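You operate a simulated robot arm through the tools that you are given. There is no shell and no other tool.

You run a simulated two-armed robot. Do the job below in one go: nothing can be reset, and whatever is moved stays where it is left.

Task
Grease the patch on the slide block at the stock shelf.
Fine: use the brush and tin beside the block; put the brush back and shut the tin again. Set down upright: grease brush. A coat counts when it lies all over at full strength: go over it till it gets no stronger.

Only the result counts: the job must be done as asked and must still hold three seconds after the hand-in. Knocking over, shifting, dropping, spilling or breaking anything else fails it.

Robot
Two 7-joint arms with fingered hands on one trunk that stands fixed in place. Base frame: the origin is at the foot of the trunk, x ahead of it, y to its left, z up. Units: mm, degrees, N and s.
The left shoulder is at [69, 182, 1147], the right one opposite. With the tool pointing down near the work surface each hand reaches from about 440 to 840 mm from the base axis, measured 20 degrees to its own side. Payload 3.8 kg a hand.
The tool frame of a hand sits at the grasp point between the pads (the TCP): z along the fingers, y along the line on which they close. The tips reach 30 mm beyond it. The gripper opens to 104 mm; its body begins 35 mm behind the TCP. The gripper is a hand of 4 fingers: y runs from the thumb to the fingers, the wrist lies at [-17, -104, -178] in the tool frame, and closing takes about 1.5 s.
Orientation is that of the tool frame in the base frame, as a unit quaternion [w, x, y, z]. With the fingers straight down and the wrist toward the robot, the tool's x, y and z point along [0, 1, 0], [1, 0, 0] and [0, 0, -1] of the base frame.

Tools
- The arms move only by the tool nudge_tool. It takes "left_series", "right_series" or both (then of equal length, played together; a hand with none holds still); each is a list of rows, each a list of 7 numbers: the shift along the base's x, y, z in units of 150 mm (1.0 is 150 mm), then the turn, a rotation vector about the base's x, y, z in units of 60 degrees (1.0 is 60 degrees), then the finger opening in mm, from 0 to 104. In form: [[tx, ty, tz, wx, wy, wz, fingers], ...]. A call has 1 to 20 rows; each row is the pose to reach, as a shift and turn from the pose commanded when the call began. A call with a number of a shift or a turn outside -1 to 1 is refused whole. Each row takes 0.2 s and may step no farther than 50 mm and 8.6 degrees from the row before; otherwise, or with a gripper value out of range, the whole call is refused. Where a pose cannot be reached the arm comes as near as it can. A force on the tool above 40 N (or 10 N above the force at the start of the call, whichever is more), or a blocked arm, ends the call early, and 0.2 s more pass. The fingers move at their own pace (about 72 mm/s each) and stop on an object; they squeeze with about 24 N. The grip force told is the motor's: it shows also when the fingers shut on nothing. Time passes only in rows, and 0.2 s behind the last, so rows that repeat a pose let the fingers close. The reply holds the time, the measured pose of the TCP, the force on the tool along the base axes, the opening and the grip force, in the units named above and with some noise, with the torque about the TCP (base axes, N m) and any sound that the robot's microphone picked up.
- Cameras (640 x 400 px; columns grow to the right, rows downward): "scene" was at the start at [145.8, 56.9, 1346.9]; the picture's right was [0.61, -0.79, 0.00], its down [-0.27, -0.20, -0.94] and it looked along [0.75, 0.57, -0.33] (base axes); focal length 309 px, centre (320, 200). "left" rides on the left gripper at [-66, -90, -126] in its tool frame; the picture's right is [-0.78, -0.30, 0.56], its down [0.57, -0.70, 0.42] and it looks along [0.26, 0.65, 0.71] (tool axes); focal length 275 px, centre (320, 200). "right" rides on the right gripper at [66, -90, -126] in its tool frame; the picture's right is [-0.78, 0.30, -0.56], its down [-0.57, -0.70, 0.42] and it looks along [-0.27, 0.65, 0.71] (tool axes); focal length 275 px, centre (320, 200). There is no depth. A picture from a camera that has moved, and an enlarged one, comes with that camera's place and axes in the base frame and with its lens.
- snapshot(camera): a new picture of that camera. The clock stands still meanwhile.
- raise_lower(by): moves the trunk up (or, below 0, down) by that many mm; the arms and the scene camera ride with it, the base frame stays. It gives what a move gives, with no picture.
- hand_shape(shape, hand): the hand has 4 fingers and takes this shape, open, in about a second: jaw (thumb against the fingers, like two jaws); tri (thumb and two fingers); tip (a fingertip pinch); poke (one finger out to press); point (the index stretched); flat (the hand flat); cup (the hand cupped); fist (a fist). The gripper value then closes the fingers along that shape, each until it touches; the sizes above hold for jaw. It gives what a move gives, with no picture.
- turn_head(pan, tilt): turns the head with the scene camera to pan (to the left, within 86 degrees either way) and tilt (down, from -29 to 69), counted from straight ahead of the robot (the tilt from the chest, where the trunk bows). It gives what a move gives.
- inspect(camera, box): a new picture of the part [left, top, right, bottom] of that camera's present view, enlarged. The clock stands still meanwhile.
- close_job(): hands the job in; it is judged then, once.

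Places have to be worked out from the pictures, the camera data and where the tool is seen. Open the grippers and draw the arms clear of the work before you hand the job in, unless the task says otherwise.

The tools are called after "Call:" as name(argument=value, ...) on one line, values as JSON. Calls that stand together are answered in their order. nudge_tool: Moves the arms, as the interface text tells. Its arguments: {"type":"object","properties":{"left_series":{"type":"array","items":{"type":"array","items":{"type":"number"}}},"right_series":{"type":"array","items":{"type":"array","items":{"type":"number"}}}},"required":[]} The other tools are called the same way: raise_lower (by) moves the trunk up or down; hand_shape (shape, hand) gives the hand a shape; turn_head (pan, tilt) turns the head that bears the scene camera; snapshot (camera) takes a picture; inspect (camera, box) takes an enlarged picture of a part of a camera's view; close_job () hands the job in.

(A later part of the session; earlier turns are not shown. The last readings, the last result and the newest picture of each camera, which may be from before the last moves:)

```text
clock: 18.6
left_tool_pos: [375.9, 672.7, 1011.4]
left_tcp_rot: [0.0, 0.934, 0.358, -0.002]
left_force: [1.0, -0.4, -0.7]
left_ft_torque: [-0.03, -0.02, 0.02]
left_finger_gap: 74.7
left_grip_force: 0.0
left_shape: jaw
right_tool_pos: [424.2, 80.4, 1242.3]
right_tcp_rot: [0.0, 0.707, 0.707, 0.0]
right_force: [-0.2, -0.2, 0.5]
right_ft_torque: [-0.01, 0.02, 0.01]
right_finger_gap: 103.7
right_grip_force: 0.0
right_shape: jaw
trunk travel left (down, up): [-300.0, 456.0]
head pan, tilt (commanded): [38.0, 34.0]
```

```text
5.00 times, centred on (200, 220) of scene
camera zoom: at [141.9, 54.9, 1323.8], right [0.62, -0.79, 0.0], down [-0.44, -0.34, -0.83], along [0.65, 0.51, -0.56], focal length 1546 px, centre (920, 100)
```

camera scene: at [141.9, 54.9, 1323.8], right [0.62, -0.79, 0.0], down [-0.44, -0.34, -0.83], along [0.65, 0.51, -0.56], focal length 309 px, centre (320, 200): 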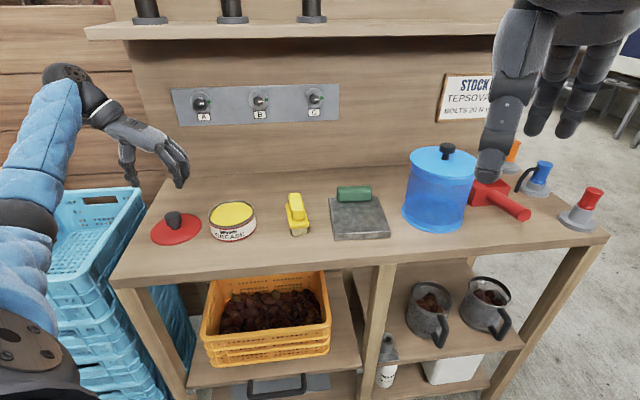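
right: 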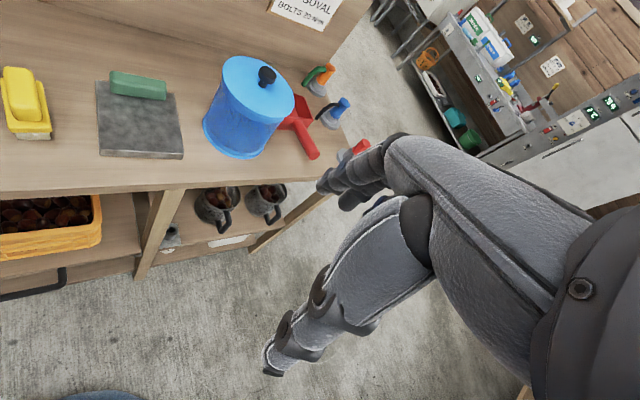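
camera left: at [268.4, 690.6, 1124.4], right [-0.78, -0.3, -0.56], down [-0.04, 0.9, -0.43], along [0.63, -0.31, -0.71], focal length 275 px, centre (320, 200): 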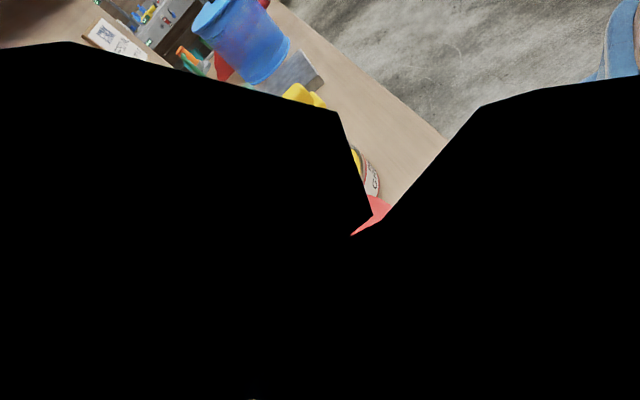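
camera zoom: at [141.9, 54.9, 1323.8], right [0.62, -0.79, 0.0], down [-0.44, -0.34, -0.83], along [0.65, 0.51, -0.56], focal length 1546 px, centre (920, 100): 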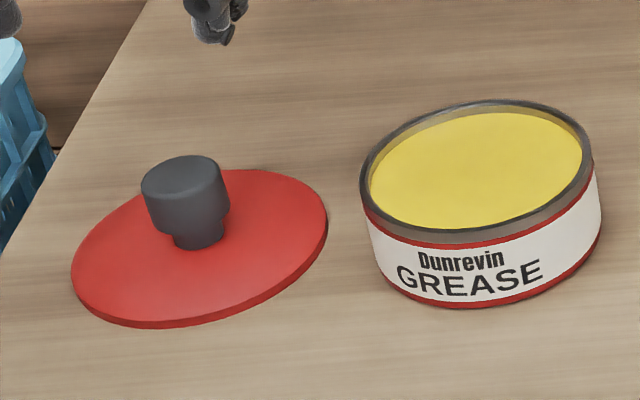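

The lid lies flat left of the open tin. I move the hand over toward the brush, turning about 5° to match the brush yaw.

Call:
nudge_tool(left_series=[[0.15, -0.17, 0.0, 0, 0, 0, 75], [0.3, -0.34, 0, 0, 0, 0.02, 75], [0.45, -0.51, 0, 0, 0, 0.04, 75], [0.6, -0.68, 0, 0, 0, 0.06, 80], [0.75, -0.85, 0, 0, 0, 0.08, 85], [0.87, -0.98, 0, 0, 0, 0.09, 90], [0.87, -0.98, 0, 0, 0, 0.09, 90]])

Call:
nudge_tool(left_series=[[0.13, -0.15, 0.0, 0, 0, 0, 90], [0.26, -0.3, 0, 0, 0, 0, 90], [0.4, -0.447, 0, 0, 0, 0, 90], [0.4, -0.447, 0, 0, 0, 0, 90]])

Call:
snapshot(camera="left")

Call:
snapshot(camera="scene")

```text
clock: 20.2
left_tool_pos: [507.0, 526.6, 1013.5]
left_tcp_rot: [-0.001, 0.915, 0.402, 0.0]
left_force: [0.6, -0.4, 0.3]
left_ft_torque: [0.03, -0.01, 0.0]
left_finger_gap: 89.6
left_grip_force: 0.0
left_shape: jaw
right_tool_pos: [423.7, 80.7, 1241.9]
right_tcp_rot: [-0.001, 0.707, 0.707, 0.0]
right_force: [0.3, 0.4, -0.6]
right_ft_torque: [0.01, 0.02, 0.02]
right_finger_gap: 103.7
right_grip_force: 0.0
right_shape: jaw
trunk travel left (down, up): [-300.0, 456.0]
head pan, tilt (commanded): [38.0, 34.0]
```

```text
clock: 21.2
left_tool_pos: [570.4, 458.1, 1013.4]
left_tcp_rot: [0.0, 0.916, 0.402, 0.0]
left_force: [0.4, 0.4, 0.6]
left_ft_torque: [0.01, -0.03, 0.01]
left_finger_gap: 89.8
left_grip_force: 0.1
left_shape: jaw
right_tool_pos: [423.4, 79.2, 1243.5]
right_tcp_rot: [0.0, 0.707, 0.707, 0.0]
right_force: [-0.5, -0.4, 0.8]
right_ft_torque: [-0.01, 0.02, 0.01]
right_finger_gap: 103.6
right_grip_force: 0.1
right_shape: jaw
trunk travel left (down, up): [-300.0, 456.0]
head pan, tilt (commanded): [38.0, 34.0]
```

```text
taken
camera left: at [459.2, 469.6, 1139.1], right [-0.74, -0.37, -0.56], down [-0.13, 0.9, -0.43], along [0.66, -0.24, -0.71], focal length 275 px, centre (320, 200)
```

left: 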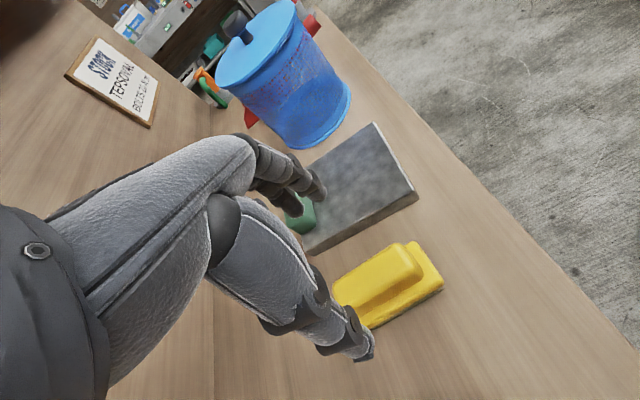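

```text
taken
camera scene: at [141.4, 54.9, 1323.9], right [0.62, -0.79, 0.0], down [-0.44, -0.34, -0.83], along [0.65, 0.51, -0.56], focal length 309 px, centre (320, 200)
```

scene: 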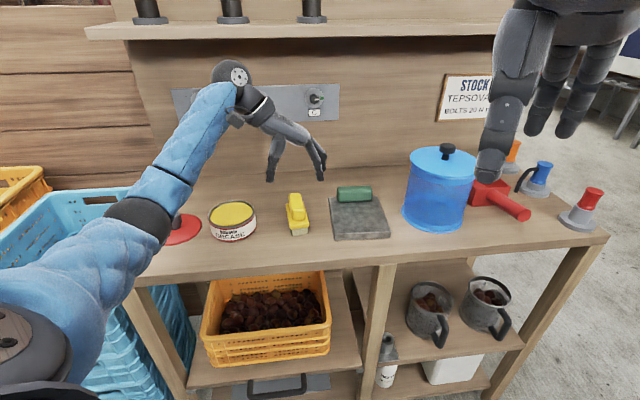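

The hand is above the brush with yaw 47°. I zoom in to centre on the handle.

Call:
inspect(camera="left", box=[325, 230, 453, 340])

Call:
inspect(camera="scene", box=[260, 160, 340, 240])

```text
3.64 times, centred on (389, 285) of left
camera zoom: at [459.2, 469.6, 1139.1], right [-0.74, -0.37, -0.56], down [-0.13, 0.9, -0.43], along [0.66, -0.24, -0.71], focal length 1001 px, centre (69, -109)
```

zoom: 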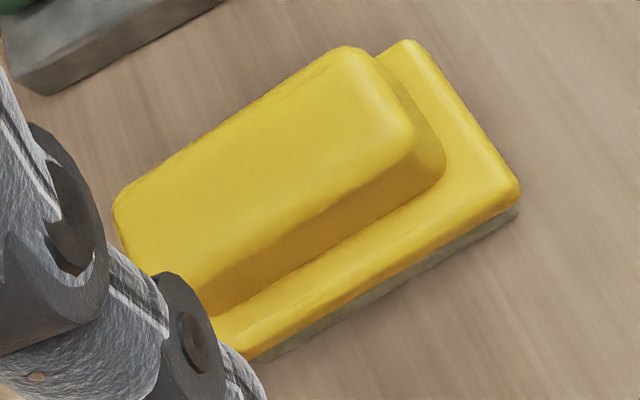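

```text
5.00 times, centred on (300, 200) of scene
camera zoom: at [141.4, 54.9, 1323.9], right [0.62, -0.79, 0.0], down [-0.44, -0.34, -0.83], along [0.65, 0.51, -0.56], focal length 1546 px, centre (420, 200)
```

zoom: 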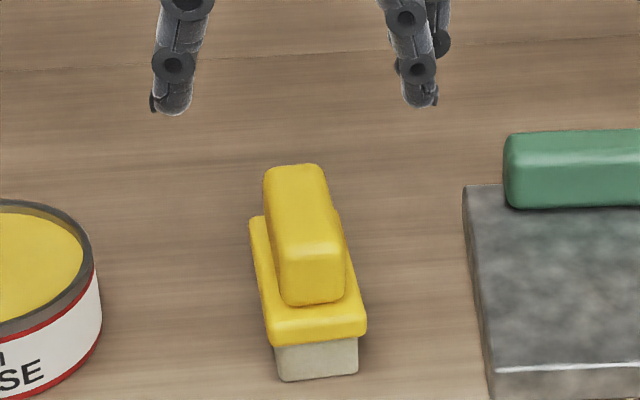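

The handle centre appears at about [566,452], top z≈928. I shift ~6 mm and lower to TCP z≈940, fingers at 70 mm.

Call:
nudge_tool(left_series=[[-0.03, -0.033, 0, 0, 0, 0.015, 80], [-0.03, -0.033, -0.12, 0, 0, 0.015, 70], [-0.03, -0.033, -0.24, 0, 0, 0.015, 70], [-0.03, -0.033, -0.36, 0, 0, 0.015, 70], [-0.03, -0.033, -0.44, 0, 0, 0.015, 70], [-0.03, -0.033, -0.487, 0, 0, 0.015, 70], [-0.03, -0.033, -0.487, 0, 0, 0.015, 70]])

Call:
inspect(camera="left", box=[250, 160, 450, 330])

Call:
inspect(camera="scene", box=[260, 160, 340, 240])

```text
clock: 22.8
left_tool_pos: [563.5, 451.3, 940.8]
left_tcp_rot: [0.0, 0.912, 0.409, 0.0]
left_force: [-0.1, -0.2, 0.3]
left_ft_torque: [0.01, -0.02, 0.03]
left_finger_gap: 70.3
left_grip_force: 0.0
left_shape: jaw
right_tool_pos: [423.0, 79.4, 1244.0]
right_tcp_rot: [0.001, 0.707, 0.707, 0.0]
right_force: [0.0, -0.7, -0.7]
right_ft_torque: [0.0, 0.01, 0.01]
right_finger_gap: 103.6
right_grip_force: 0.1
right_shape: jaw
trunk travel left (down, up): [-300.0, 456.0]
head pan, tilt (commanded): [38.0, 34.0]
```

```text
2.35 times, centred on (350, 245) of left
camera zoom: at [451.9, 461.6, 1066.5], right [-0.74, -0.38, -0.56], down [-0.14, 0.89, -0.42], along [0.66, -0.23, -0.71], focal length 648 px, centre (249, 94)
```

zoom: 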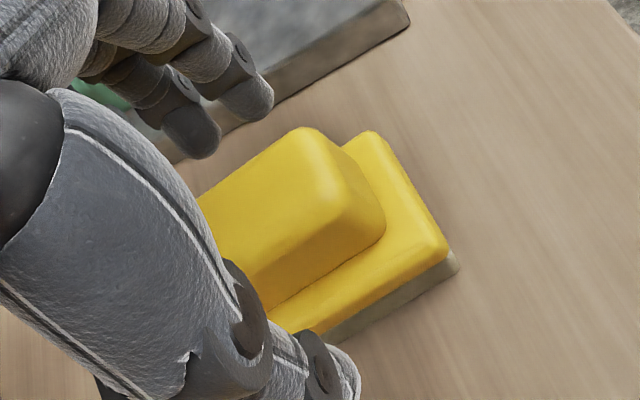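

```text
5.00 times, centred on (300, 200) of scene
camera zoom: at [141.8, 54.5, 1323.9], right [0.62, -0.79, 0.0], down [-0.44, -0.34, -0.83], along [0.65, 0.51, -0.56], focal length 1546 px, centre (420, 200)
```

zoom: 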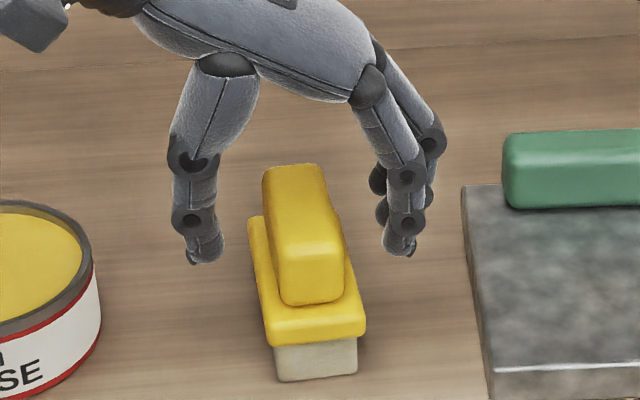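

The fingers straddle the handle, well centred. I lower 5 mm more and close.

Call:
nudge_tool(left_series=[[0.006, 0.003, -0.015, 0, 0, 0, 70], [0.006, 0.003, -0.033, 0, 0, 0, 60], [0.006, 0.003, -0.033, 0, 0, 0, 50], [0.006, 0.003, -0.033, 0, 0, 0, 40], [0.006, 0.003, -0.033, 0, 0, 0, 30], [0.006, 0.003, -0.033, 0, 0, 0, 20], [0.006, 0.003, -0.033, 0, 0, 0, 0], [0.006, 0.003, -0.033, 0, 0, 0, 0], [0.006, 0.003, -0.033, 0, 0, 0, 0]])

Call:
inspect(camera="left", box=[250, 160, 450, 330])

Call:
inspect(camera="scene", box=[260, 160, 340, 240])

```text
clock: 24.8
left_tool_pos: [562.3, 451.8, 935.0]
left_tcp_rot: [0.0, 0.912, 0.409, 0.0]
left_force: [-0.7, 0.0, 0.0]
left_ft_torque: [-0.03, 0.06, -0.01]
left_finger_gap: 24.4
left_grip_force: 24.3
left_shape: jaw
right_tool_pos: [424.6, 78.5, 1243.0]
right_tcp_rot: [0.0, 0.707, 0.707, 0.0]
right_force: [0.5, 0.2, 0.6]
right_ft_torque: [-0.01, -0.01, -0.04]
right_finger_gap: 103.5
right_grip_force: 0.1
right_shape: jaw
trunk travel left (down, up): [-300.0, 456.0]
head pan, tilt (commanded): [38.0, 34.0]
```

```text
2.35 times, centred on (350, 245) of left
camera zoom: at [453.1, 461.9, 1060.9], right [-0.74, -0.38, -0.56], down [-0.14, 0.89, -0.42], along [0.66, -0.23, -0.71], focal length 648 px, centre (249, 94)
```

zoom: 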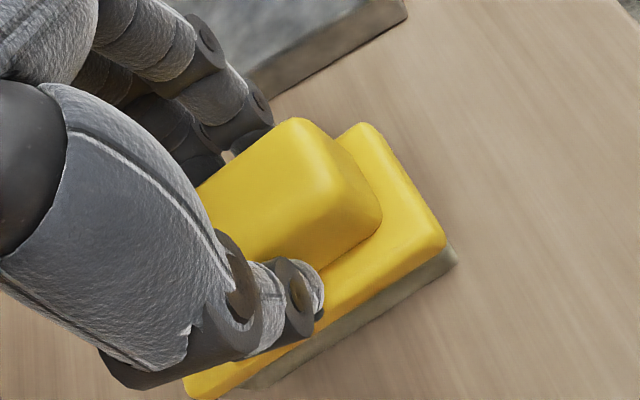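

```text
5.00 times, centred on (300, 200) of scene
camera zoom: at [141.9, 54.6, 1323.8], right [0.62, -0.79, 0.0], down [-0.44, -0.34, -0.83], along [0.65, 0.51, -0.56], focal length 1546 px, centre (420, 200)
```

zoom: 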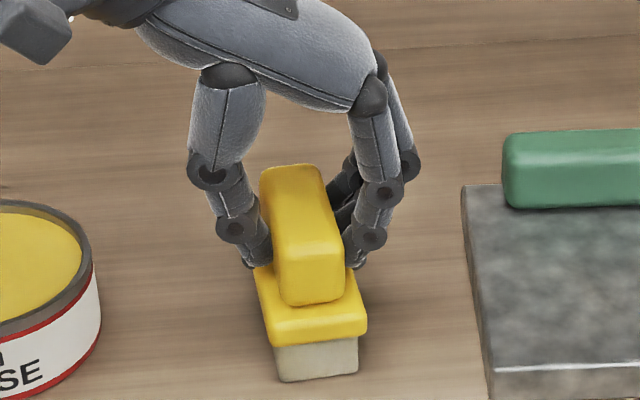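

The brush handle is held (gap 24, 24 N), with the brush unmoved. I lift it 75 mm and carry it over the tin.

Call:
nudge_tool(left_series=[[0, 0, 0.05, 0, 0, 0, 0], [0, 0, 0.2, 0, 0, 0, 0], [0, 0, 0.36, 0, 0, 0, 0], [0, 0, 0.5, 0, 0, 0, 0], [-0.13, 0.153, 0.5, 0, 0, 0, 0], [-0.26, 0.307, 0.5, 0, 0, 0, 0], [-0.39, 0.46, 0.5, 0, 0, 0, 0], [-0.52, 0.614, 0.5, 0, 0, 0, 0], [-0.647, 0.767, 0.5, 0, 0, 0, 0], [-0.647, 0.767, 0.5, 0, 0, 0, 0], [-0.647, 0.767, 0.5, 0, 0, 0, 0]])

Call:
snapshot(camera="left")

Call:
inspect(camera="scene", box=[170, 130, 300, 250])

```text
clock: 27.2
left_tool_pos: [466.6, 565.4, 1012.3]
left_tcp_rot: [0.0, 0.912, 0.41, -0.001]
left_force: [-0.9, -1.2, -1.3]
left_ft_torque: [0.0, 0.01, -0.01]
left_finger_gap: 24.4
left_grip_force: 23.9
left_shape: jaw
right_tool_pos: [424.1, 78.7, 1241.5]
right_tcp_rot: [0.0, 0.707, 0.708, 0.0]
right_force: [-0.2, -0.1, -0.1]
right_ft_torque: [-0.05, 0.01, 0.04]
right_finger_gap: 103.8
right_grip_force: 0.2
right_shape: jaw
trunk travel left (down, up): [-300.0, 456.0]
head pan, tilt (commanded): [38.0, 34.0]
```

```text
taken
camera left: at [355.7, 576.4, 1137.6], right [-0.74, -0.38, -0.56], down [-0.14, 0.89, -0.43], along [0.66, -0.23, -0.71], focal length 275 px, centre (320, 200)
```

left: 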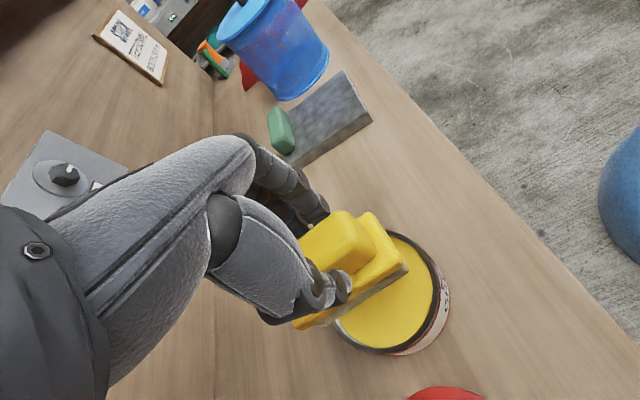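

```text
3.33 times, centred on (235, 190) of scene
camera zoom: at [141.7, 54.8, 1323.9], right [0.62, -0.79, 0.0], down [-0.44, -0.34, -0.83], along [0.65, 0.51, -0.56], focal length 1030 px, centre (603, 233)
```

zoom: 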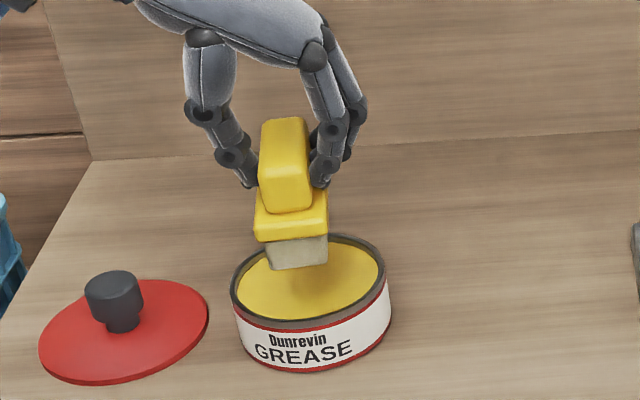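

The brush hangs level over the open tin. I zoom in on both to centre it before dipping.

Call:
inspect(camera="left", box=[270, 200, 470, 370])

Call:
inspect(camera="scene", box=[195, 160, 275, 245])

```text
2.35 times, centred on (370, 285) of left
camera zoom: at [355.7, 576.4, 1137.6], right [-0.74, -0.38, -0.56], down [-0.14, 0.89, -0.43], along [0.66, -0.23, -0.71], focal length 648 px, centre (202, 0)
```

zoom: 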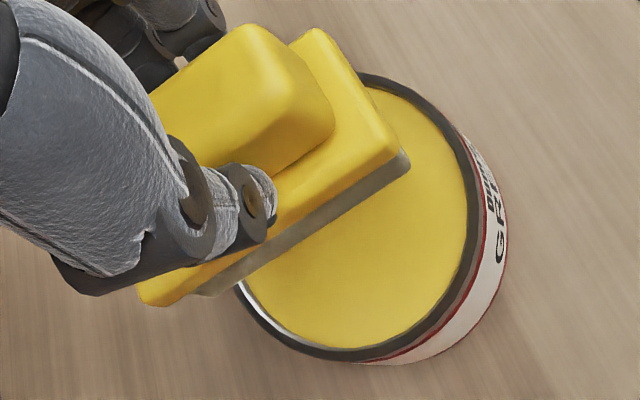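

```text
4.71 times, centred on (235, 202) of scene
camera zoom: at [141.7, 54.8, 1323.9], right [0.62, -0.79, 0.0], down [-0.44, -0.34, -0.83], along [0.65, 0.51, -0.56], focal length 1455 px, centre (720, 188)
```

zoom: 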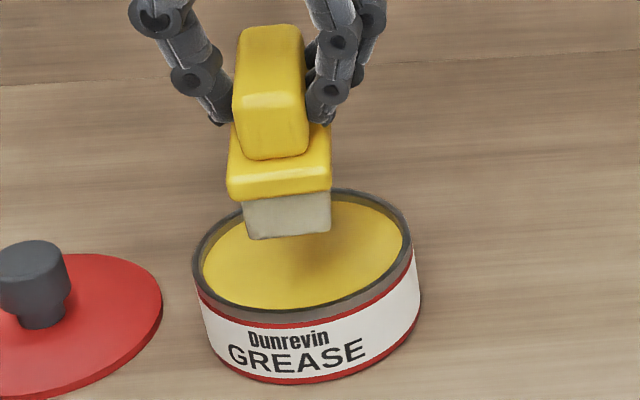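

The tin rim fits a circle centred at [467.1,567.7], r≈52, and the brush centre is about 2 mm off. I correct by (-2.3,+1.2) mm and lower until the bristles are at rim level.

Call:
nudge_tool(left_series=[[-0.015, 0.008, 0, 0, 0, 0, 0], [-0.015, 0.008, -0.07, 0, 0, 0, 0], [-0.015, 0.008, -0.14, 0, 0, 0, 0], [-0.015, 0.008, -0.2, 0, 0, 0, 0], [-0.015, 0.008, -0.2, 0, 0, 0, 0]])

Call:
inspect(camera="left", box=[270, 180, 470, 350])

Call:
inspect(camera="scene", box=[195, 160, 275, 245])

```text
clock: 28.4
left_tool_pos: [463.4, 567.8, 981.4]
left_tcp_rot: [0.0, 0.913, 0.409, 0.001]
left_force: [0.4, 0.1, -1.3]
left_ft_torque: [0.0, -0.01, -0.02]
left_finger_gap: 24.5
left_grip_force: 23.5
left_shape: jaw
right_tool_pos: [423.5, 79.8, 1243.5]
right_tcp_rot: [-0.001, 0.707, 0.707, 0.0]
right_force: [0.1, -0.8, 0.1]
right_ft_torque: [0.02, -0.01, 0.02]
right_finger_gap: 103.6
right_grip_force: 0.1
right_shape: jaw
trunk travel left (down, up): [-300.0, 456.0]
head pan, tilt (commanded): [38.0, 34.0]
```

```text
2.35 times, centred on (370, 265) of left
camera zoom: at [353.6, 577.5, 1107.2], right [-0.74, -0.38, -0.56], down [-0.14, 0.89, -0.43], along [0.66, -0.23, -0.71], focal length 648 px, centre (202, 47)
```

zoom: 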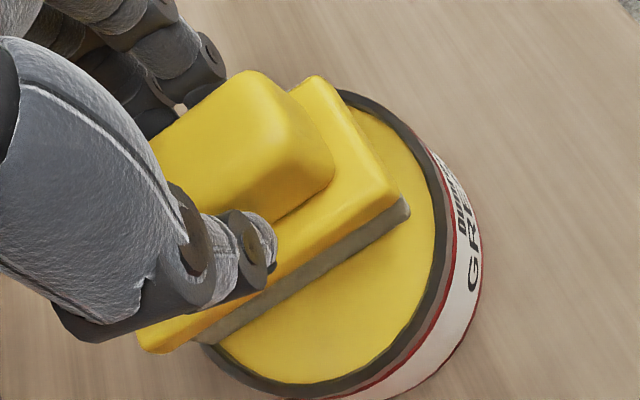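

```text
4.71 times, centred on (235, 202) of scene
camera zoom: at [141.8, 54.6, 1323.9], right [0.62, -0.79, 0.0], down [-0.44, -0.34, -0.83], along [0.65, 0.51, -0.56], focal length 1455 px, centre (720, 188)
```

zoom: 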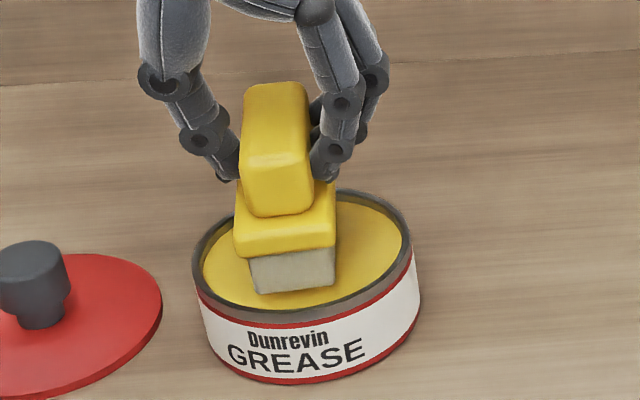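

The bristles sit inside the rim all around. I lower gently into the grease.

Call:
nudge_tool(left_series=[[0, 0, -0.025, 0, 0, 0, 0], [0, 0, -0.05, 0, 0, 0, 0], [0, 0, -0.07, 0, 0, 0, 0], [0, 0, -0.07, 0, 0, 0, 0]])

Call:
inspect(camera="left", box=[270, 180, 470, 350])

Call:
inspect(camera="scene", box=[195, 160, 275, 245])

```text
clock: 29.4
left_tool_pos: [463.8, 566.2, 976.2]
left_tcp_rot: [0.0, 0.913, 0.409, 0.003]
left_force: [-0.5, -2.8, 24.1]
left_ft_torque: [0.06, 0.02, -0.06]
left_finger_gap: 25.9
left_grip_force: 23.9
left_shape: jaw
right_tool_pos: [421.9, 77.0, 1244.3]
right_tcp_rot: [0.0, 0.706, 0.708, 0.001]
right_force: [-0.3, -0.9, -0.2]
right_ft_torque: [0.03, -0.04, 0.01]
right_finger_gap: 103.3
right_grip_force: 0.1
right_shape: jaw
trunk travel left (down, up): [-300.0, 456.0]
head pan, tilt (commanded): [38.0, 34.0]
```

```text
2.35 times, centred on (370, 265) of left
camera zoom: at [352.1, 575.6, 1099.9], right [-0.73, -0.38, -0.56], down [-0.14, 0.9, -0.42], along [0.67, -0.23, -0.71], focal length 648 px, centre (202, 47)
```

zoom: 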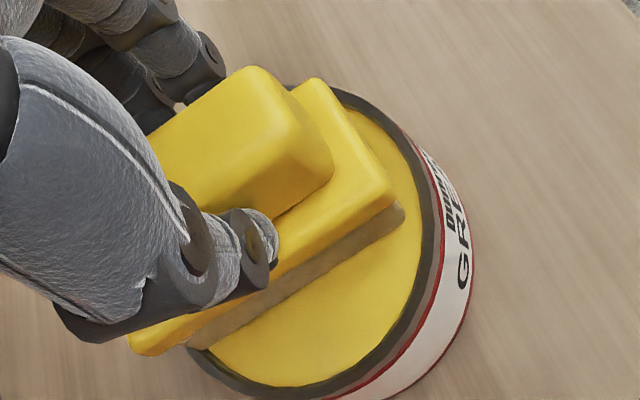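

```text
4.71 times, centred on (235, 202) of scene
camera zoom: at [139.8, 52.0, 1324.4], right [0.62, -0.79, 0.0], down [-0.44, -0.34, -0.83], along [0.65, 0.51, -0.56], focal length 1455 px, centre (720, 188)
```

zoom: 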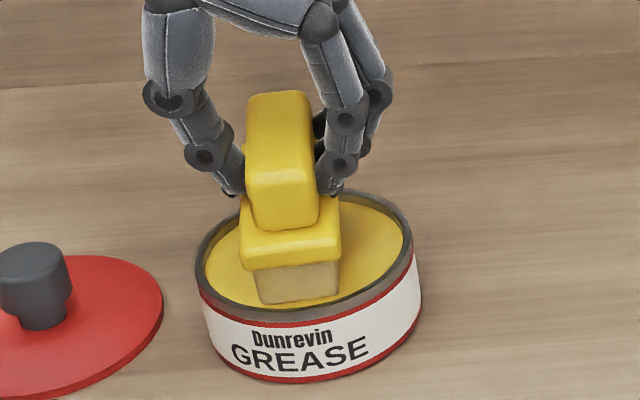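

The bristles met the grease surface (24 N) and their colour has turned yellowish. I raise off and inspect the bristles.

Call:
nudge_tool(left_series=[[0, 0, 0.04, 0, 0, 0, 0], [0, 0, 0.1, 0, 0, 0, 0], [0, 0, 0.2, 0, 0, 0, 0], [0, 0, 0.32, 0, 0, 0, 0], [0, 0, 0.4, 0, 0, 0, 0], [0, 0, 0.4, 0, 0, 0, 0]])

Call:
inspect(camera="left", box=[270, 180, 470, 350])

Call:
inspect(camera="scene", box=[195, 140, 285, 245])

```text
clock: 30.8
left_tool_pos: [465.9, 568.6, 1031.4]
left_tcp_rot: [0.001, 0.913, 0.409, -0.001]
left_force: [0.1, 0.4, -1.7]
left_ft_torque: [-0.06, -0.02, 0.02]
left_finger_gap: 25.2
left_grip_force: 24.3
left_shape: jaw
right_tool_pos: [424.1, 79.4, 1243.5]
right_tcp_rot: [0.0, 0.707, 0.707, 0.0]
right_force: [-0.1, 0.6, -0.2]
right_ft_torque: [-0.02, -0.01, 0.01]
right_finger_gap: 103.5
right_grip_force: 0.0
right_shape: jaw
trunk travel left (down, up): [-300.0, 456.0]
head pan, tilt (commanded): [38.0, 34.0]
```

```text
2.35 times, centred on (370, 265) of left
camera zoom: at [354.5, 579.8, 1156.9], right [-0.74, -0.38, -0.56], down [-0.14, 0.89, -0.42], along [0.66, -0.23, -0.71], focal length 648 px, centre (202, 47)
```

zoom: 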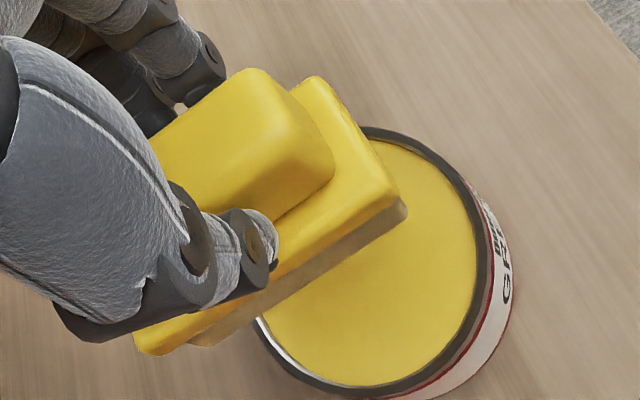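

```text
3.81 times, centred on (240, 192) of scene
camera zoom: at [141.9, 54.8, 1323.8], right [0.62, -0.79, 0.0], down [-0.44, -0.34, -0.83], along [0.65, 0.51, -0.56], focal length 1178 px, centre (625, 229)
```

zoom: 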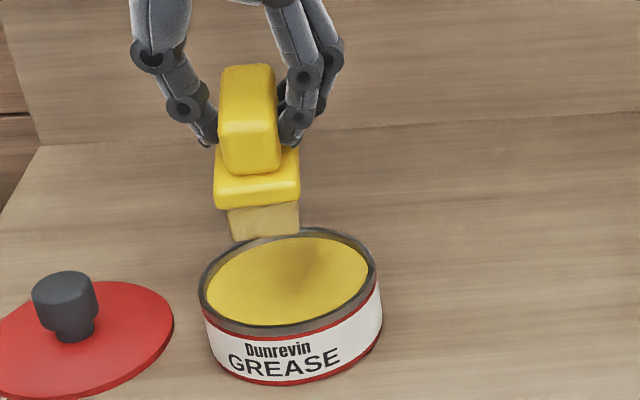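

The bristles are loaded with yellow grease. I carry the brush over the slide block, turning about 6.5° to line up with it.

Call:
nudge_tool(left_series=[[0.13, -0.15, 0, 0, 0, 0, 0], [0.26, -0.3, 0, 0, 0, -0.02, 0], [0.39, -0.45, 0, 0, 0, -0.04, 0], [0.52, -0.6, 0, 0, 0, -0.06, 0], [0.65, -0.75, 0, 0, 0, -0.08, 0], [0.78, -0.9, 0, 0, 0, -0.108, 0], [0.78, -0.9, 0, 0, 0, -0.108, 0]])

Call:
nudge_tool(left_series=[[0.13, -0.15, 0, 0, 0, 0, 0], [0.26, -0.3, 0, 0, 0, 0, 0], [0.38, -0.45, 0, 0, 0, 0, 0], [0.495, -0.597, 0, 0, 0, 0, 0], [0.495, -0.597, 0, 0, 0, 0, 0]])

Call:
snapshot(camera="left")

Call:
snapshot(camera="scene")

```text
clock: 32.4
left_tool_pos: [578.8, 434.1, 1029.7]
left_tcp_rot: [0.001, 0.935, 0.356, -0.001]
left_force: [-0.9, -1.4, -1.0]
left_ft_torque: [-0.04, 0.01, -0.02]
left_finger_gap: 25.4
left_grip_force: 24.4
left_shape: jaw
right_tool_pos: [423.8, 80.1, 1242.5]
right_tcp_rot: [0.001, 0.707, 0.707, -0.001]
right_force: [0.0, -0.4, -1.0]
right_ft_torque: [0.0, -0.02, 0.01]
right_finger_gap: 103.3
right_grip_force: 0.1
right_shape: jaw
trunk travel left (down, up): [-300.0, 456.0]
head pan, tilt (commanded): [38.0, 34.0]
```

```text
clock: 33.6
left_tool_pos: [655.8, 341.1, 1029.4]
left_tcp_rot: [0.0, 0.934, 0.357, 0.0]
left_force: [-0.3, -0.5, -0.7]
left_ft_torque: [0.02, 0.02, 0.0]
left_finger_gap: 25.1
left_grip_force: 23.9
left_shape: jaw
right_tool_pos: [424.0, 80.2, 1243.0]
right_tcp_rot: [0.0, 0.707, 0.707, -0.001]
right_force: [0.6, 0.6, -0.1]
right_ft_torque: [-0.02, -0.01, 0.01]
right_finger_gap: 103.6
right_grip_force: 0.0
right_shape: jaw
trunk travel left (down, up): [-300.0, 456.0]
head pan, tilt (commanded): [38.0, 34.0]
```

```text
taken
camera left: at [547.3, 363.6, 1156.2], right [-0.78, -0.3, -0.56], down [-0.04, 0.9, -0.43], along [0.63, -0.31, -0.71], focal length 275 px, centre (320, 200)
```

left: 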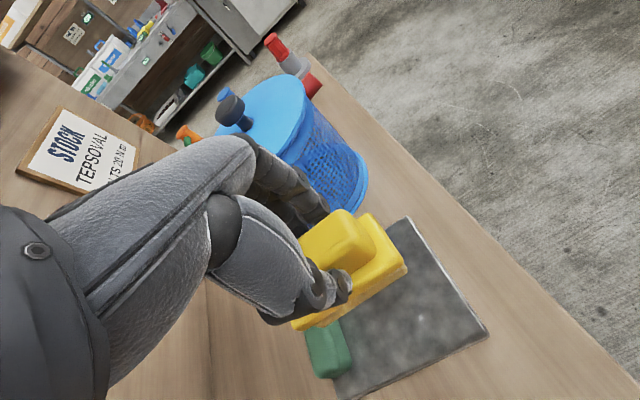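

```text
taken
camera scene: at [141.8, 54.9, 1323.9], right [0.62, -0.79, 0.0], down [-0.44, -0.34, -0.83], along [0.65, 0.51, -0.56], focal length 309 px, centre (320, 200)
```

scene: 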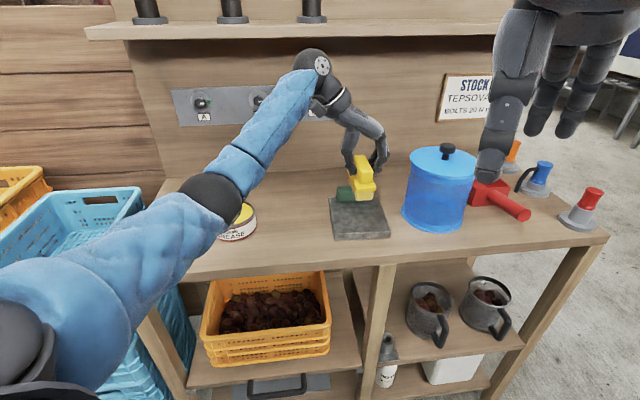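

The brush hovers over the block. I zoom in to refine the block's corners and the clearance to the blue pot.

Call:
inspect(camera="left", box=[280, 190, 500, 400])

Call:
inspect(camera="scene", box=[320, 130, 440, 250])

Call:
inspect(camera="right", box=[0, 40, 240, 190])

```text
1.90 times, centred on (390, 295) of left
camera zoom: at [547.3, 363.6, 1156.2], right [-0.78, -0.3, -0.56], down [-0.04, 0.9, -0.43], along [0.63, -0.31, -0.71], focal length 524 px, centre (187, 19)
```

zoom: 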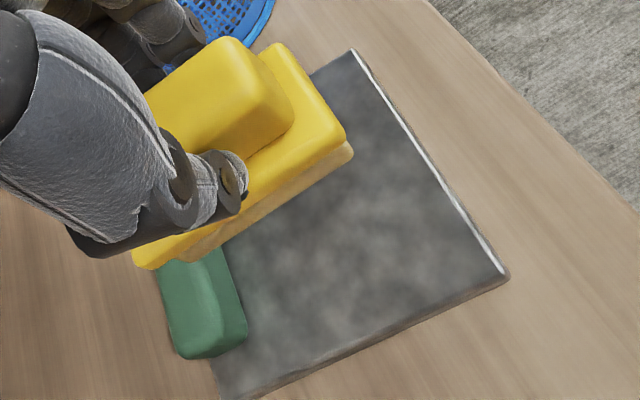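

```text
3.33 times, centred on (380, 190) of scene
camera zoom: at [141.8, 54.9, 1323.9], right [0.62, -0.79, 0.0], down [-0.44, -0.34, -0.83], along [0.65, 0.51, -0.56], focal length 1030 px, centre (120, 233)
```

zoom: 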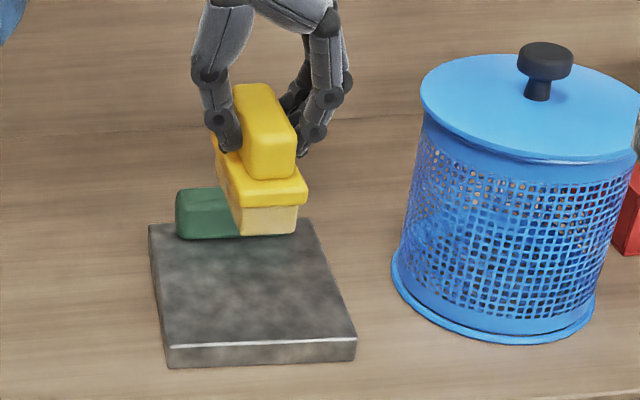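

```text
2.67 times, centred on (120, 115) of right
camera zoom: at [333.8, 146.7, 1368.9], right [0.3, -0.78, 0.56], down [-0.7, -0.57, -0.42], along [0.65, -0.27, -0.71], focal length 734 px, centre (853, 427)
```

zoom: 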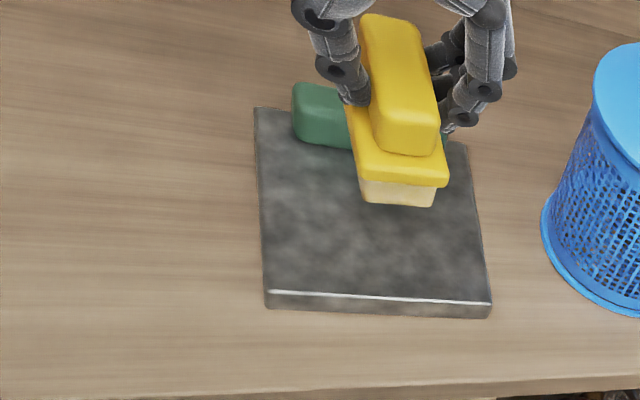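

I place the block's centre at about [671,352.5], yaw 42°, with the pot edge ~57 mm right of it. I go over the left part of the slab and lower to just above its surface.

Call:
nudge_tool(left_series=[[-0.05, 0.16, 0, 0, 0, 0, 0], [-0.1, 0.32, 0, 0, 0, 0, 0], [-0.1, 0.32, -0.12, 0, 0, 0, 0], [-0.1, 0.32, -0.24, 0, 0, 0, 0], [-0.1, 0.32, -0.36, 0, 0, 0, 0], [-0.1, 0.32, -0.45, 0, 0, 0, 0], [-0.1, 0.32, -0.45, 0, 0, 0, 0]])

Call:
inspect(camera="right", box=[0, 40, 240, 190])

Call:
inspect(camera="scene", box=[300, 140, 420, 250])

Call:
inspect(camera="left", box=[270, 180, 470, 350])

```text
clock: 35.2
left_tool_pos: [639.0, 382.6, 970.5]
left_tcp_rot: [0.005, 0.935, 0.354, 0.007]
left_force: [-12.6, -14.3, 34.6]
left_ft_torque: [0.14, -0.95, -0.31]
left_finger_gap: 25.6
left_grip_force: 23.7
left_shape: jaw
right_tool_pos: [418.6, 74.7, 1245.3]
right_tcp_rot: [0.001, 0.708, 0.706, 0.002]
right_force: [-0.2, -0.4, 0.6]
right_ft_torque: [0.01, 0.02, -0.06]
right_finger_gap: 103.6
right_grip_force: 0.1
right_shape: jaw
trunk travel left (down, up): [-300.0, 456.0]
head pan, tilt (commanded): [38.0, 34.0]
```

```text
2.67 times, centred on (120, 115) of right
camera zoom: at [328.0, 141.7, 1371.4], right [0.29, -0.78, 0.56], down [-0.7, -0.57, -0.43], along [0.65, -0.26, -0.71], focal length 734 px, centre (853, 427)
```

zoom: 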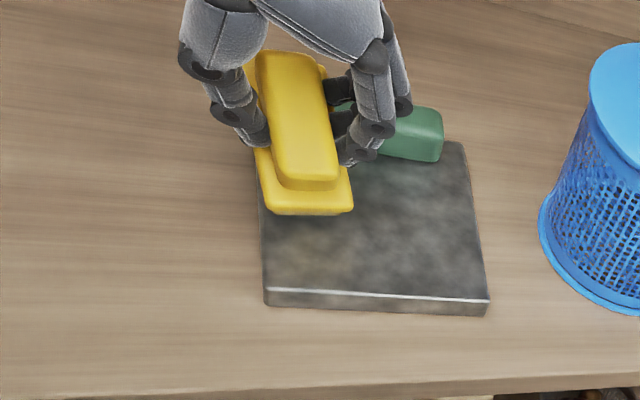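

```text
3.64 times, centred on (360, 195) of scene
camera zoom: at [136.1, 50.2, 1325.1], right [0.62, -0.79, 0.0], down [-0.44, -0.34, -0.83], along [0.66, 0.51, -0.55], focal length 1124 px, centre (174, 218)
```

zoom: 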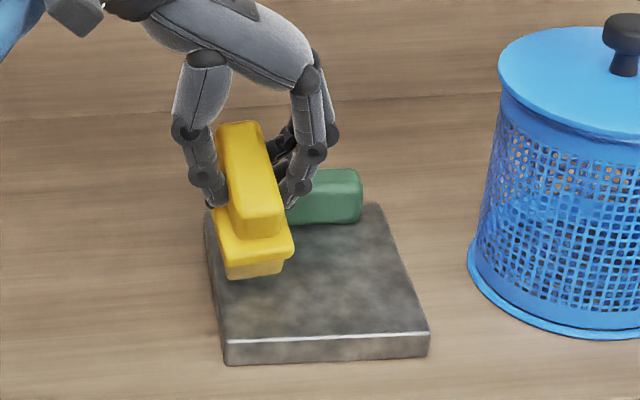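

```text
2.35 times, centred on (370, 265) of left
camera zoom: at [527.6, 406.0, 1095.3], right [-0.77, -0.29, -0.57], down [-0.03, 0.9, -0.43], along [0.64, -0.31, -0.7], focal length 648 px, centre (202, 47)
```

zoom: 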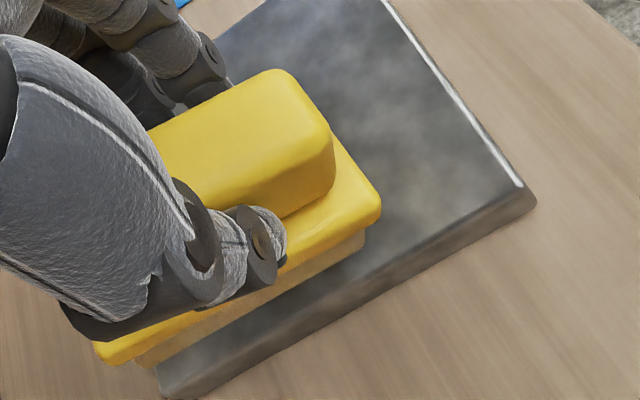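

The brush's back end has landed on the green grip (35 N) and pitched a little in my hand. I lift straight off at once and look.

Call:
nudge_tool(left_series=[[0, 0, 0.06, 0, 0, 0, 0], [0, 0, 0.15, 0, 0, 0, 0], [0, 0, 0.3, 0, 0, 0, 0], [0, 0, 0.45, 0, 0, 0, 0], [0, 0, 0.45, 0, 0, 0, 0]])

Call:
inspect(camera="right", box=[0, 0, 240, 190])

Call:
inspect(camera="scene", box=[300, 130, 420, 250])

Call:
inspect(camera="left", box=[270, 180, 490, 380])

```text
clock: 36.4
left_tool_pos: [639.4, 391.6, 1030.8]
left_tcp_rot: [-0.001, 0.934, 0.358, -0.001]
left_force: [0.2, -0.4, -1.0]
left_ft_torque: [-0.01, -0.01, -0.01]
left_finger_gap: 25.3
left_grip_force: 24.0
left_shape: jaw
right_tool_pos: [423.4, 79.2, 1241.7]
right_tcp_rot: [0.0, 0.707, 0.707, 0.0]
right_force: [-0.5, 0.3, 0.5]
right_ft_torque: [0.01, -0.01, -0.02]
right_finger_gap: 103.7
right_grip_force: 0.1
right_shape: jaw
trunk travel left (down, up): [-300.0, 456.0]
head pan, tilt (commanded): [38.0, 34.0]
```

```text
2.11 times, centred on (120, 95) of right
camera zoom: at [334.1, 146.4, 1368.8], right [0.3, -0.78, 0.56], down [-0.7, -0.57, -0.42], along [0.65, -0.27, -0.71], focal length 580 px, centre (741, 421)
```

zoom: 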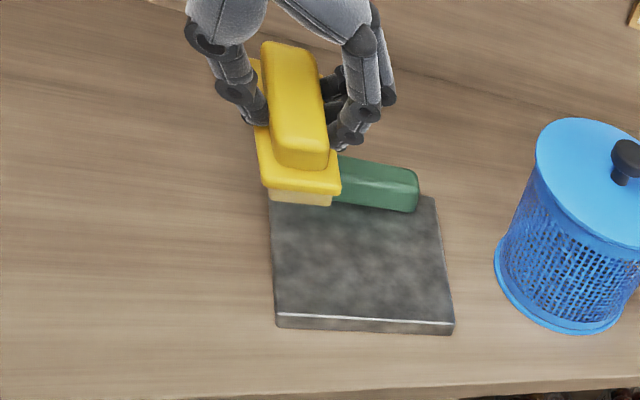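

```text
3.33 times, centred on (360, 190) of scene
camera zoom: at [142.0, 54.6, 1323.8], right [0.62, -0.79, 0.0], down [-0.44, -0.34, -0.83], along [0.65, 0.51, -0.56], focal length 1030 px, centre (187, 233)
```

zoom: 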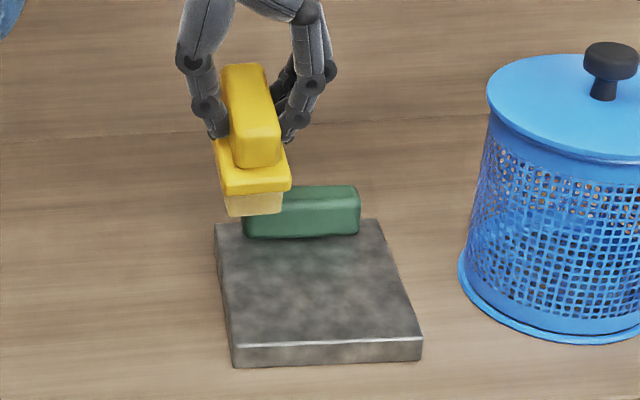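

```text
2.00 times, centred on (380, 280) of left
camera zoom: at [532.0, 413.7, 1156.0], right [-0.78, -0.3, -0.56], down [-0.04, 0.9, -0.42], along [0.63, -0.31, -0.72], focal length 551 px, centre (200, 40)
```

zoom: 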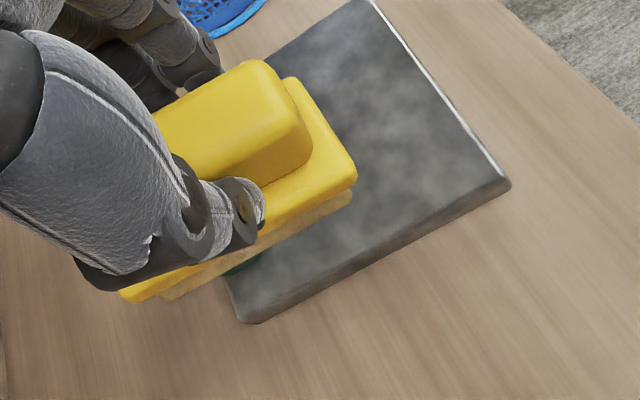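

The block itself has not moved. I zoom in tightly on the brush from three cameras to see whether it shifted or pitched in the grip.

Call:
inspect(camera="right", box=[70, 0, 150, 85])

Call:
inspect(camera="scene", box=[315, 130, 395, 210])

Call:
inspect(camera="left", box=[300, 200, 390, 310])

```text
4.71 times, centred on (110, 42) of right
camera zoom: at [334.1, 146.4, 1368.8], right [0.3, -0.78, 0.56], down [-0.7, -0.57, -0.42], along [0.65, -0.27, -0.71], focal length 1295 px, centre (1308, 941)
```

zoom: 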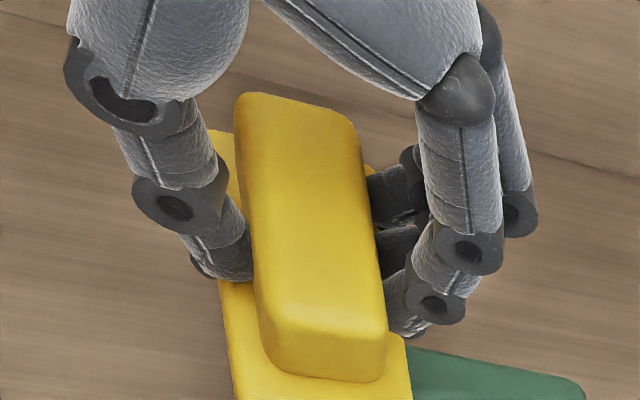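

```text
5.00 times, centred on (355, 170) of scene
camera zoom: at [142.0, 54.6, 1323.8], right [0.62, -0.79, 0.0], down [-0.44, -0.34, -0.83], along [0.65, 0.51, -0.56], focal length 1546 px, centre (145, 350)
```

zoom: 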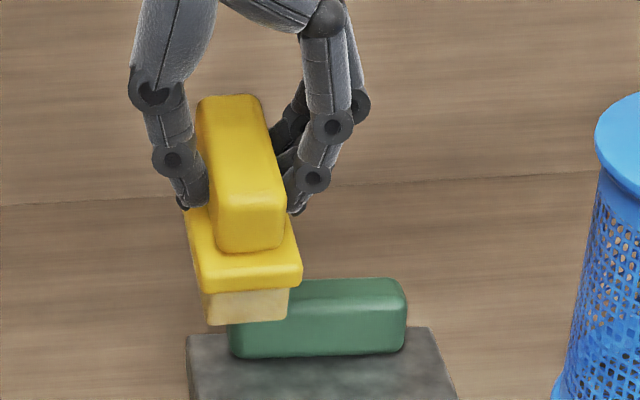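

```text
3.64 times, centred on (345, 255) of left
camera zoom: at [532.0, 413.7, 1156.0], right [-0.78, -0.3, -0.56], down [-0.04, 0.9, -0.42], along [0.63, -0.31, -0.72], focal length 1001 px, centre (229, 0)
```

zoom: 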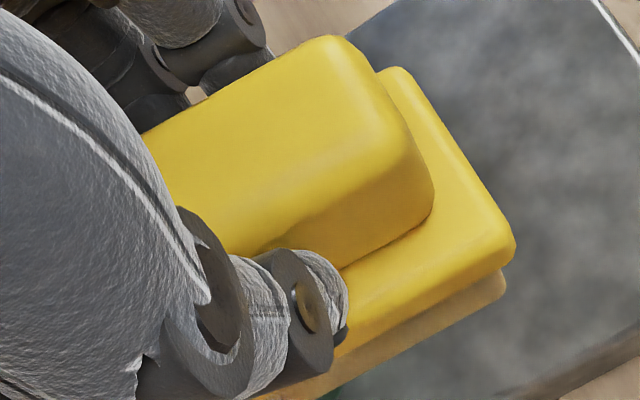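

Comparing pictures, the brush has pitched nose-down roughly 13–18° in the grip. I move clear of the green grip toward the front of the slab and lower until just above the surface; pressing the front edge on the slab should level it again.

Call:
nudge_tool(left_series=[[-0.02, -0.1, 0, 0, 0, 0, 0], [-0.04, -0.19, 0, 0, 0, 0, 0], [-0.04, -0.19, -0.12, 0, 0, 0, 0], [-0.04, -0.19, -0.24, 0, 0, 0, 0], [-0.04, -0.19, -0.34, 0, 0, 0, 0], [-0.04, -0.19, -0.4, 0, 0, 0, 0], [-0.04, -0.19, -0.4, 0, 0, 0, 0]])

Call:
inspect(camera="right", box=[60, 50, 200, 165])

Call:
inspect(camera="scene", box=[315, 160, 405, 245])

Call:
inspect(camera="left", box=[270, 180, 470, 350])

```text
clock: 38.0
left_tool_pos: [635.4, 361.5, 969.7]
left_tcp_rot: [0.0, 0.934, 0.356, -0.001]
left_force: [0.4, -1.3, -1.6]
left_ft_torque: [0.0, 0.01, 0.0]
left_finger_gap: 24.8
left_grip_force: 24.2
left_shape: jaw
right_tool_pos: [423.4, 79.9, 1242.8]
right_tcp_rot: [0.0, 0.707, 0.707, 0.0]
right_force: [-0.1, -0.1, -0.3]
right_ft_torque: [0.03, -0.02, 0.01]
right_finger_gap: 103.5
right_grip_force: 0.1
right_shape: jaw
trunk travel left (down, up): [-300.0, 456.0]
head pan, tilt (commanded): [38.0, 34.0]
```

```text
3.48 times, centred on (130, 108) of right
camera zoom: at [334.0, 146.3, 1368.9], right [0.3, -0.78, 0.56], down [-0.7, -0.57, -0.42], along [0.65, -0.27, -0.71], focal length 958 px, centre (981, 522)
```

zoom: 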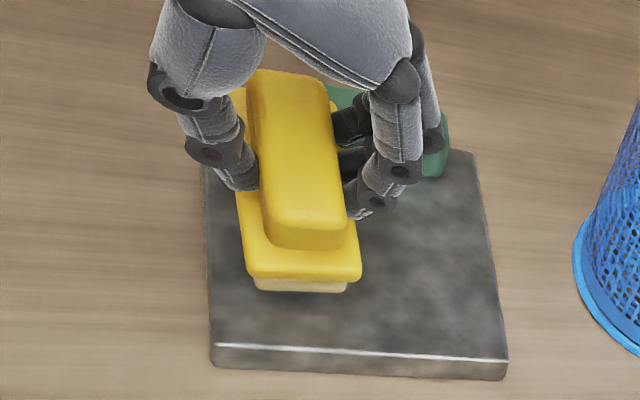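

```text
4.71 times, centred on (360, 202) of scene
camera zoom: at [142.0, 54.6, 1323.9], right [0.62, -0.79, 0.0], down [-0.44, -0.34, -0.83], along [0.65, 0.51, -0.56], focal length 1455 px, centre (132, 188)
```

zoom: 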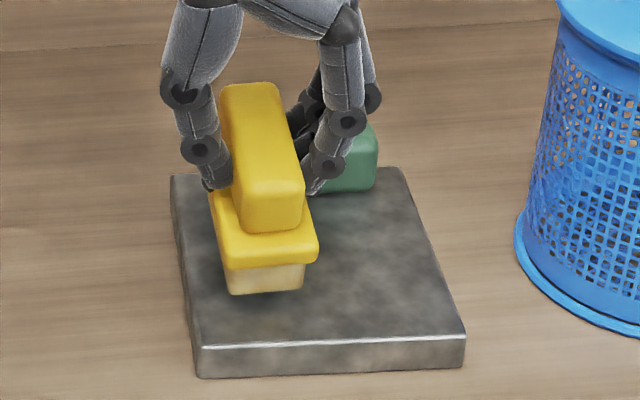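

```text
2.35 times, centred on (370, 265) of left
camera zoom: at [526.2, 384.7, 1095.3], right [-0.78, -0.3, -0.56], down [-0.04, 0.9, -0.42], along [0.63, -0.31, -0.71], focal length 648 px, centre (202, 47)
```

zoom: 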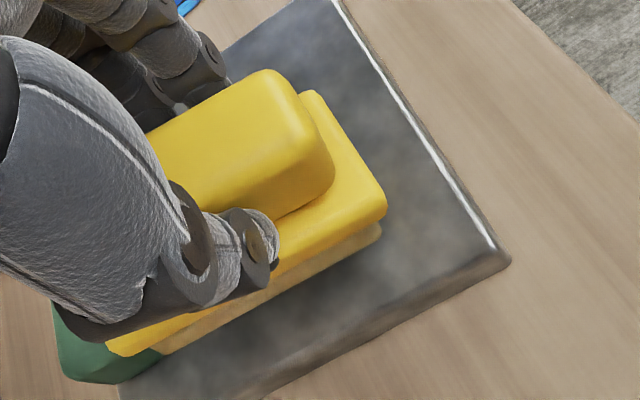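

The front bristle edge is close above the slab. I lower in 2 mm steps and watch the force.

Call:
nudge_tool(left_series=[[0, 0, -0.013, 0, 0, 0, 0], [0, 0, -0.026, 0, 0, 0, 0], [0, 0, -0.04, 0, 0, 0, 0], [0, 0, -0.04, 0, 0, 0, 0]])

Call:
inspect(camera="scene", box=[315, 160, 405, 245])

```text
clock: 39.0
left_tool_pos: [636.0, 361.6, 962.6]
left_tcp_rot: [-0.001, 0.934, 0.357, -0.001]
left_force: [-0.1, 0.2, 0.3]
left_ft_torque: [-0.01, 0.01, -0.03]
left_finger_gap: 25.0
left_grip_force: 24.2
left_shape: jaw
right_tool_pos: [424.7, 78.9, 1242.7]
right_tcp_rot: [0.0, 0.707, 0.707, 0.0]
right_force: [-0.2, 0.5, -0.2]
right_ft_torque: [-0.03, -0.02, -0.01]
right_finger_gap: 103.6
right_grip_force: 0.0
right_shape: jaw
trunk travel left (down, up): [-300.0, 456.0]
head pan, tilt (commanded): [38.0, 34.0]
```

```text
4.71 times, centred on (360, 202) of scene
camera zoom: at [141.9, 54.5, 1323.9], right [0.62, -0.79, 0.0], down [-0.44, -0.34, -0.83], along [0.65, 0.51, -0.56], focal length 1455 px, centre (132, 188)
```

zoom: 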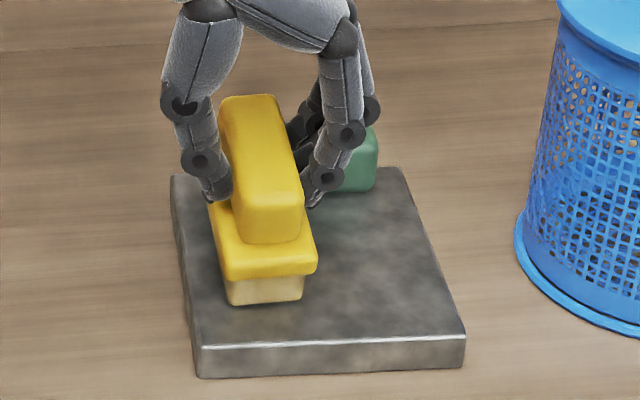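

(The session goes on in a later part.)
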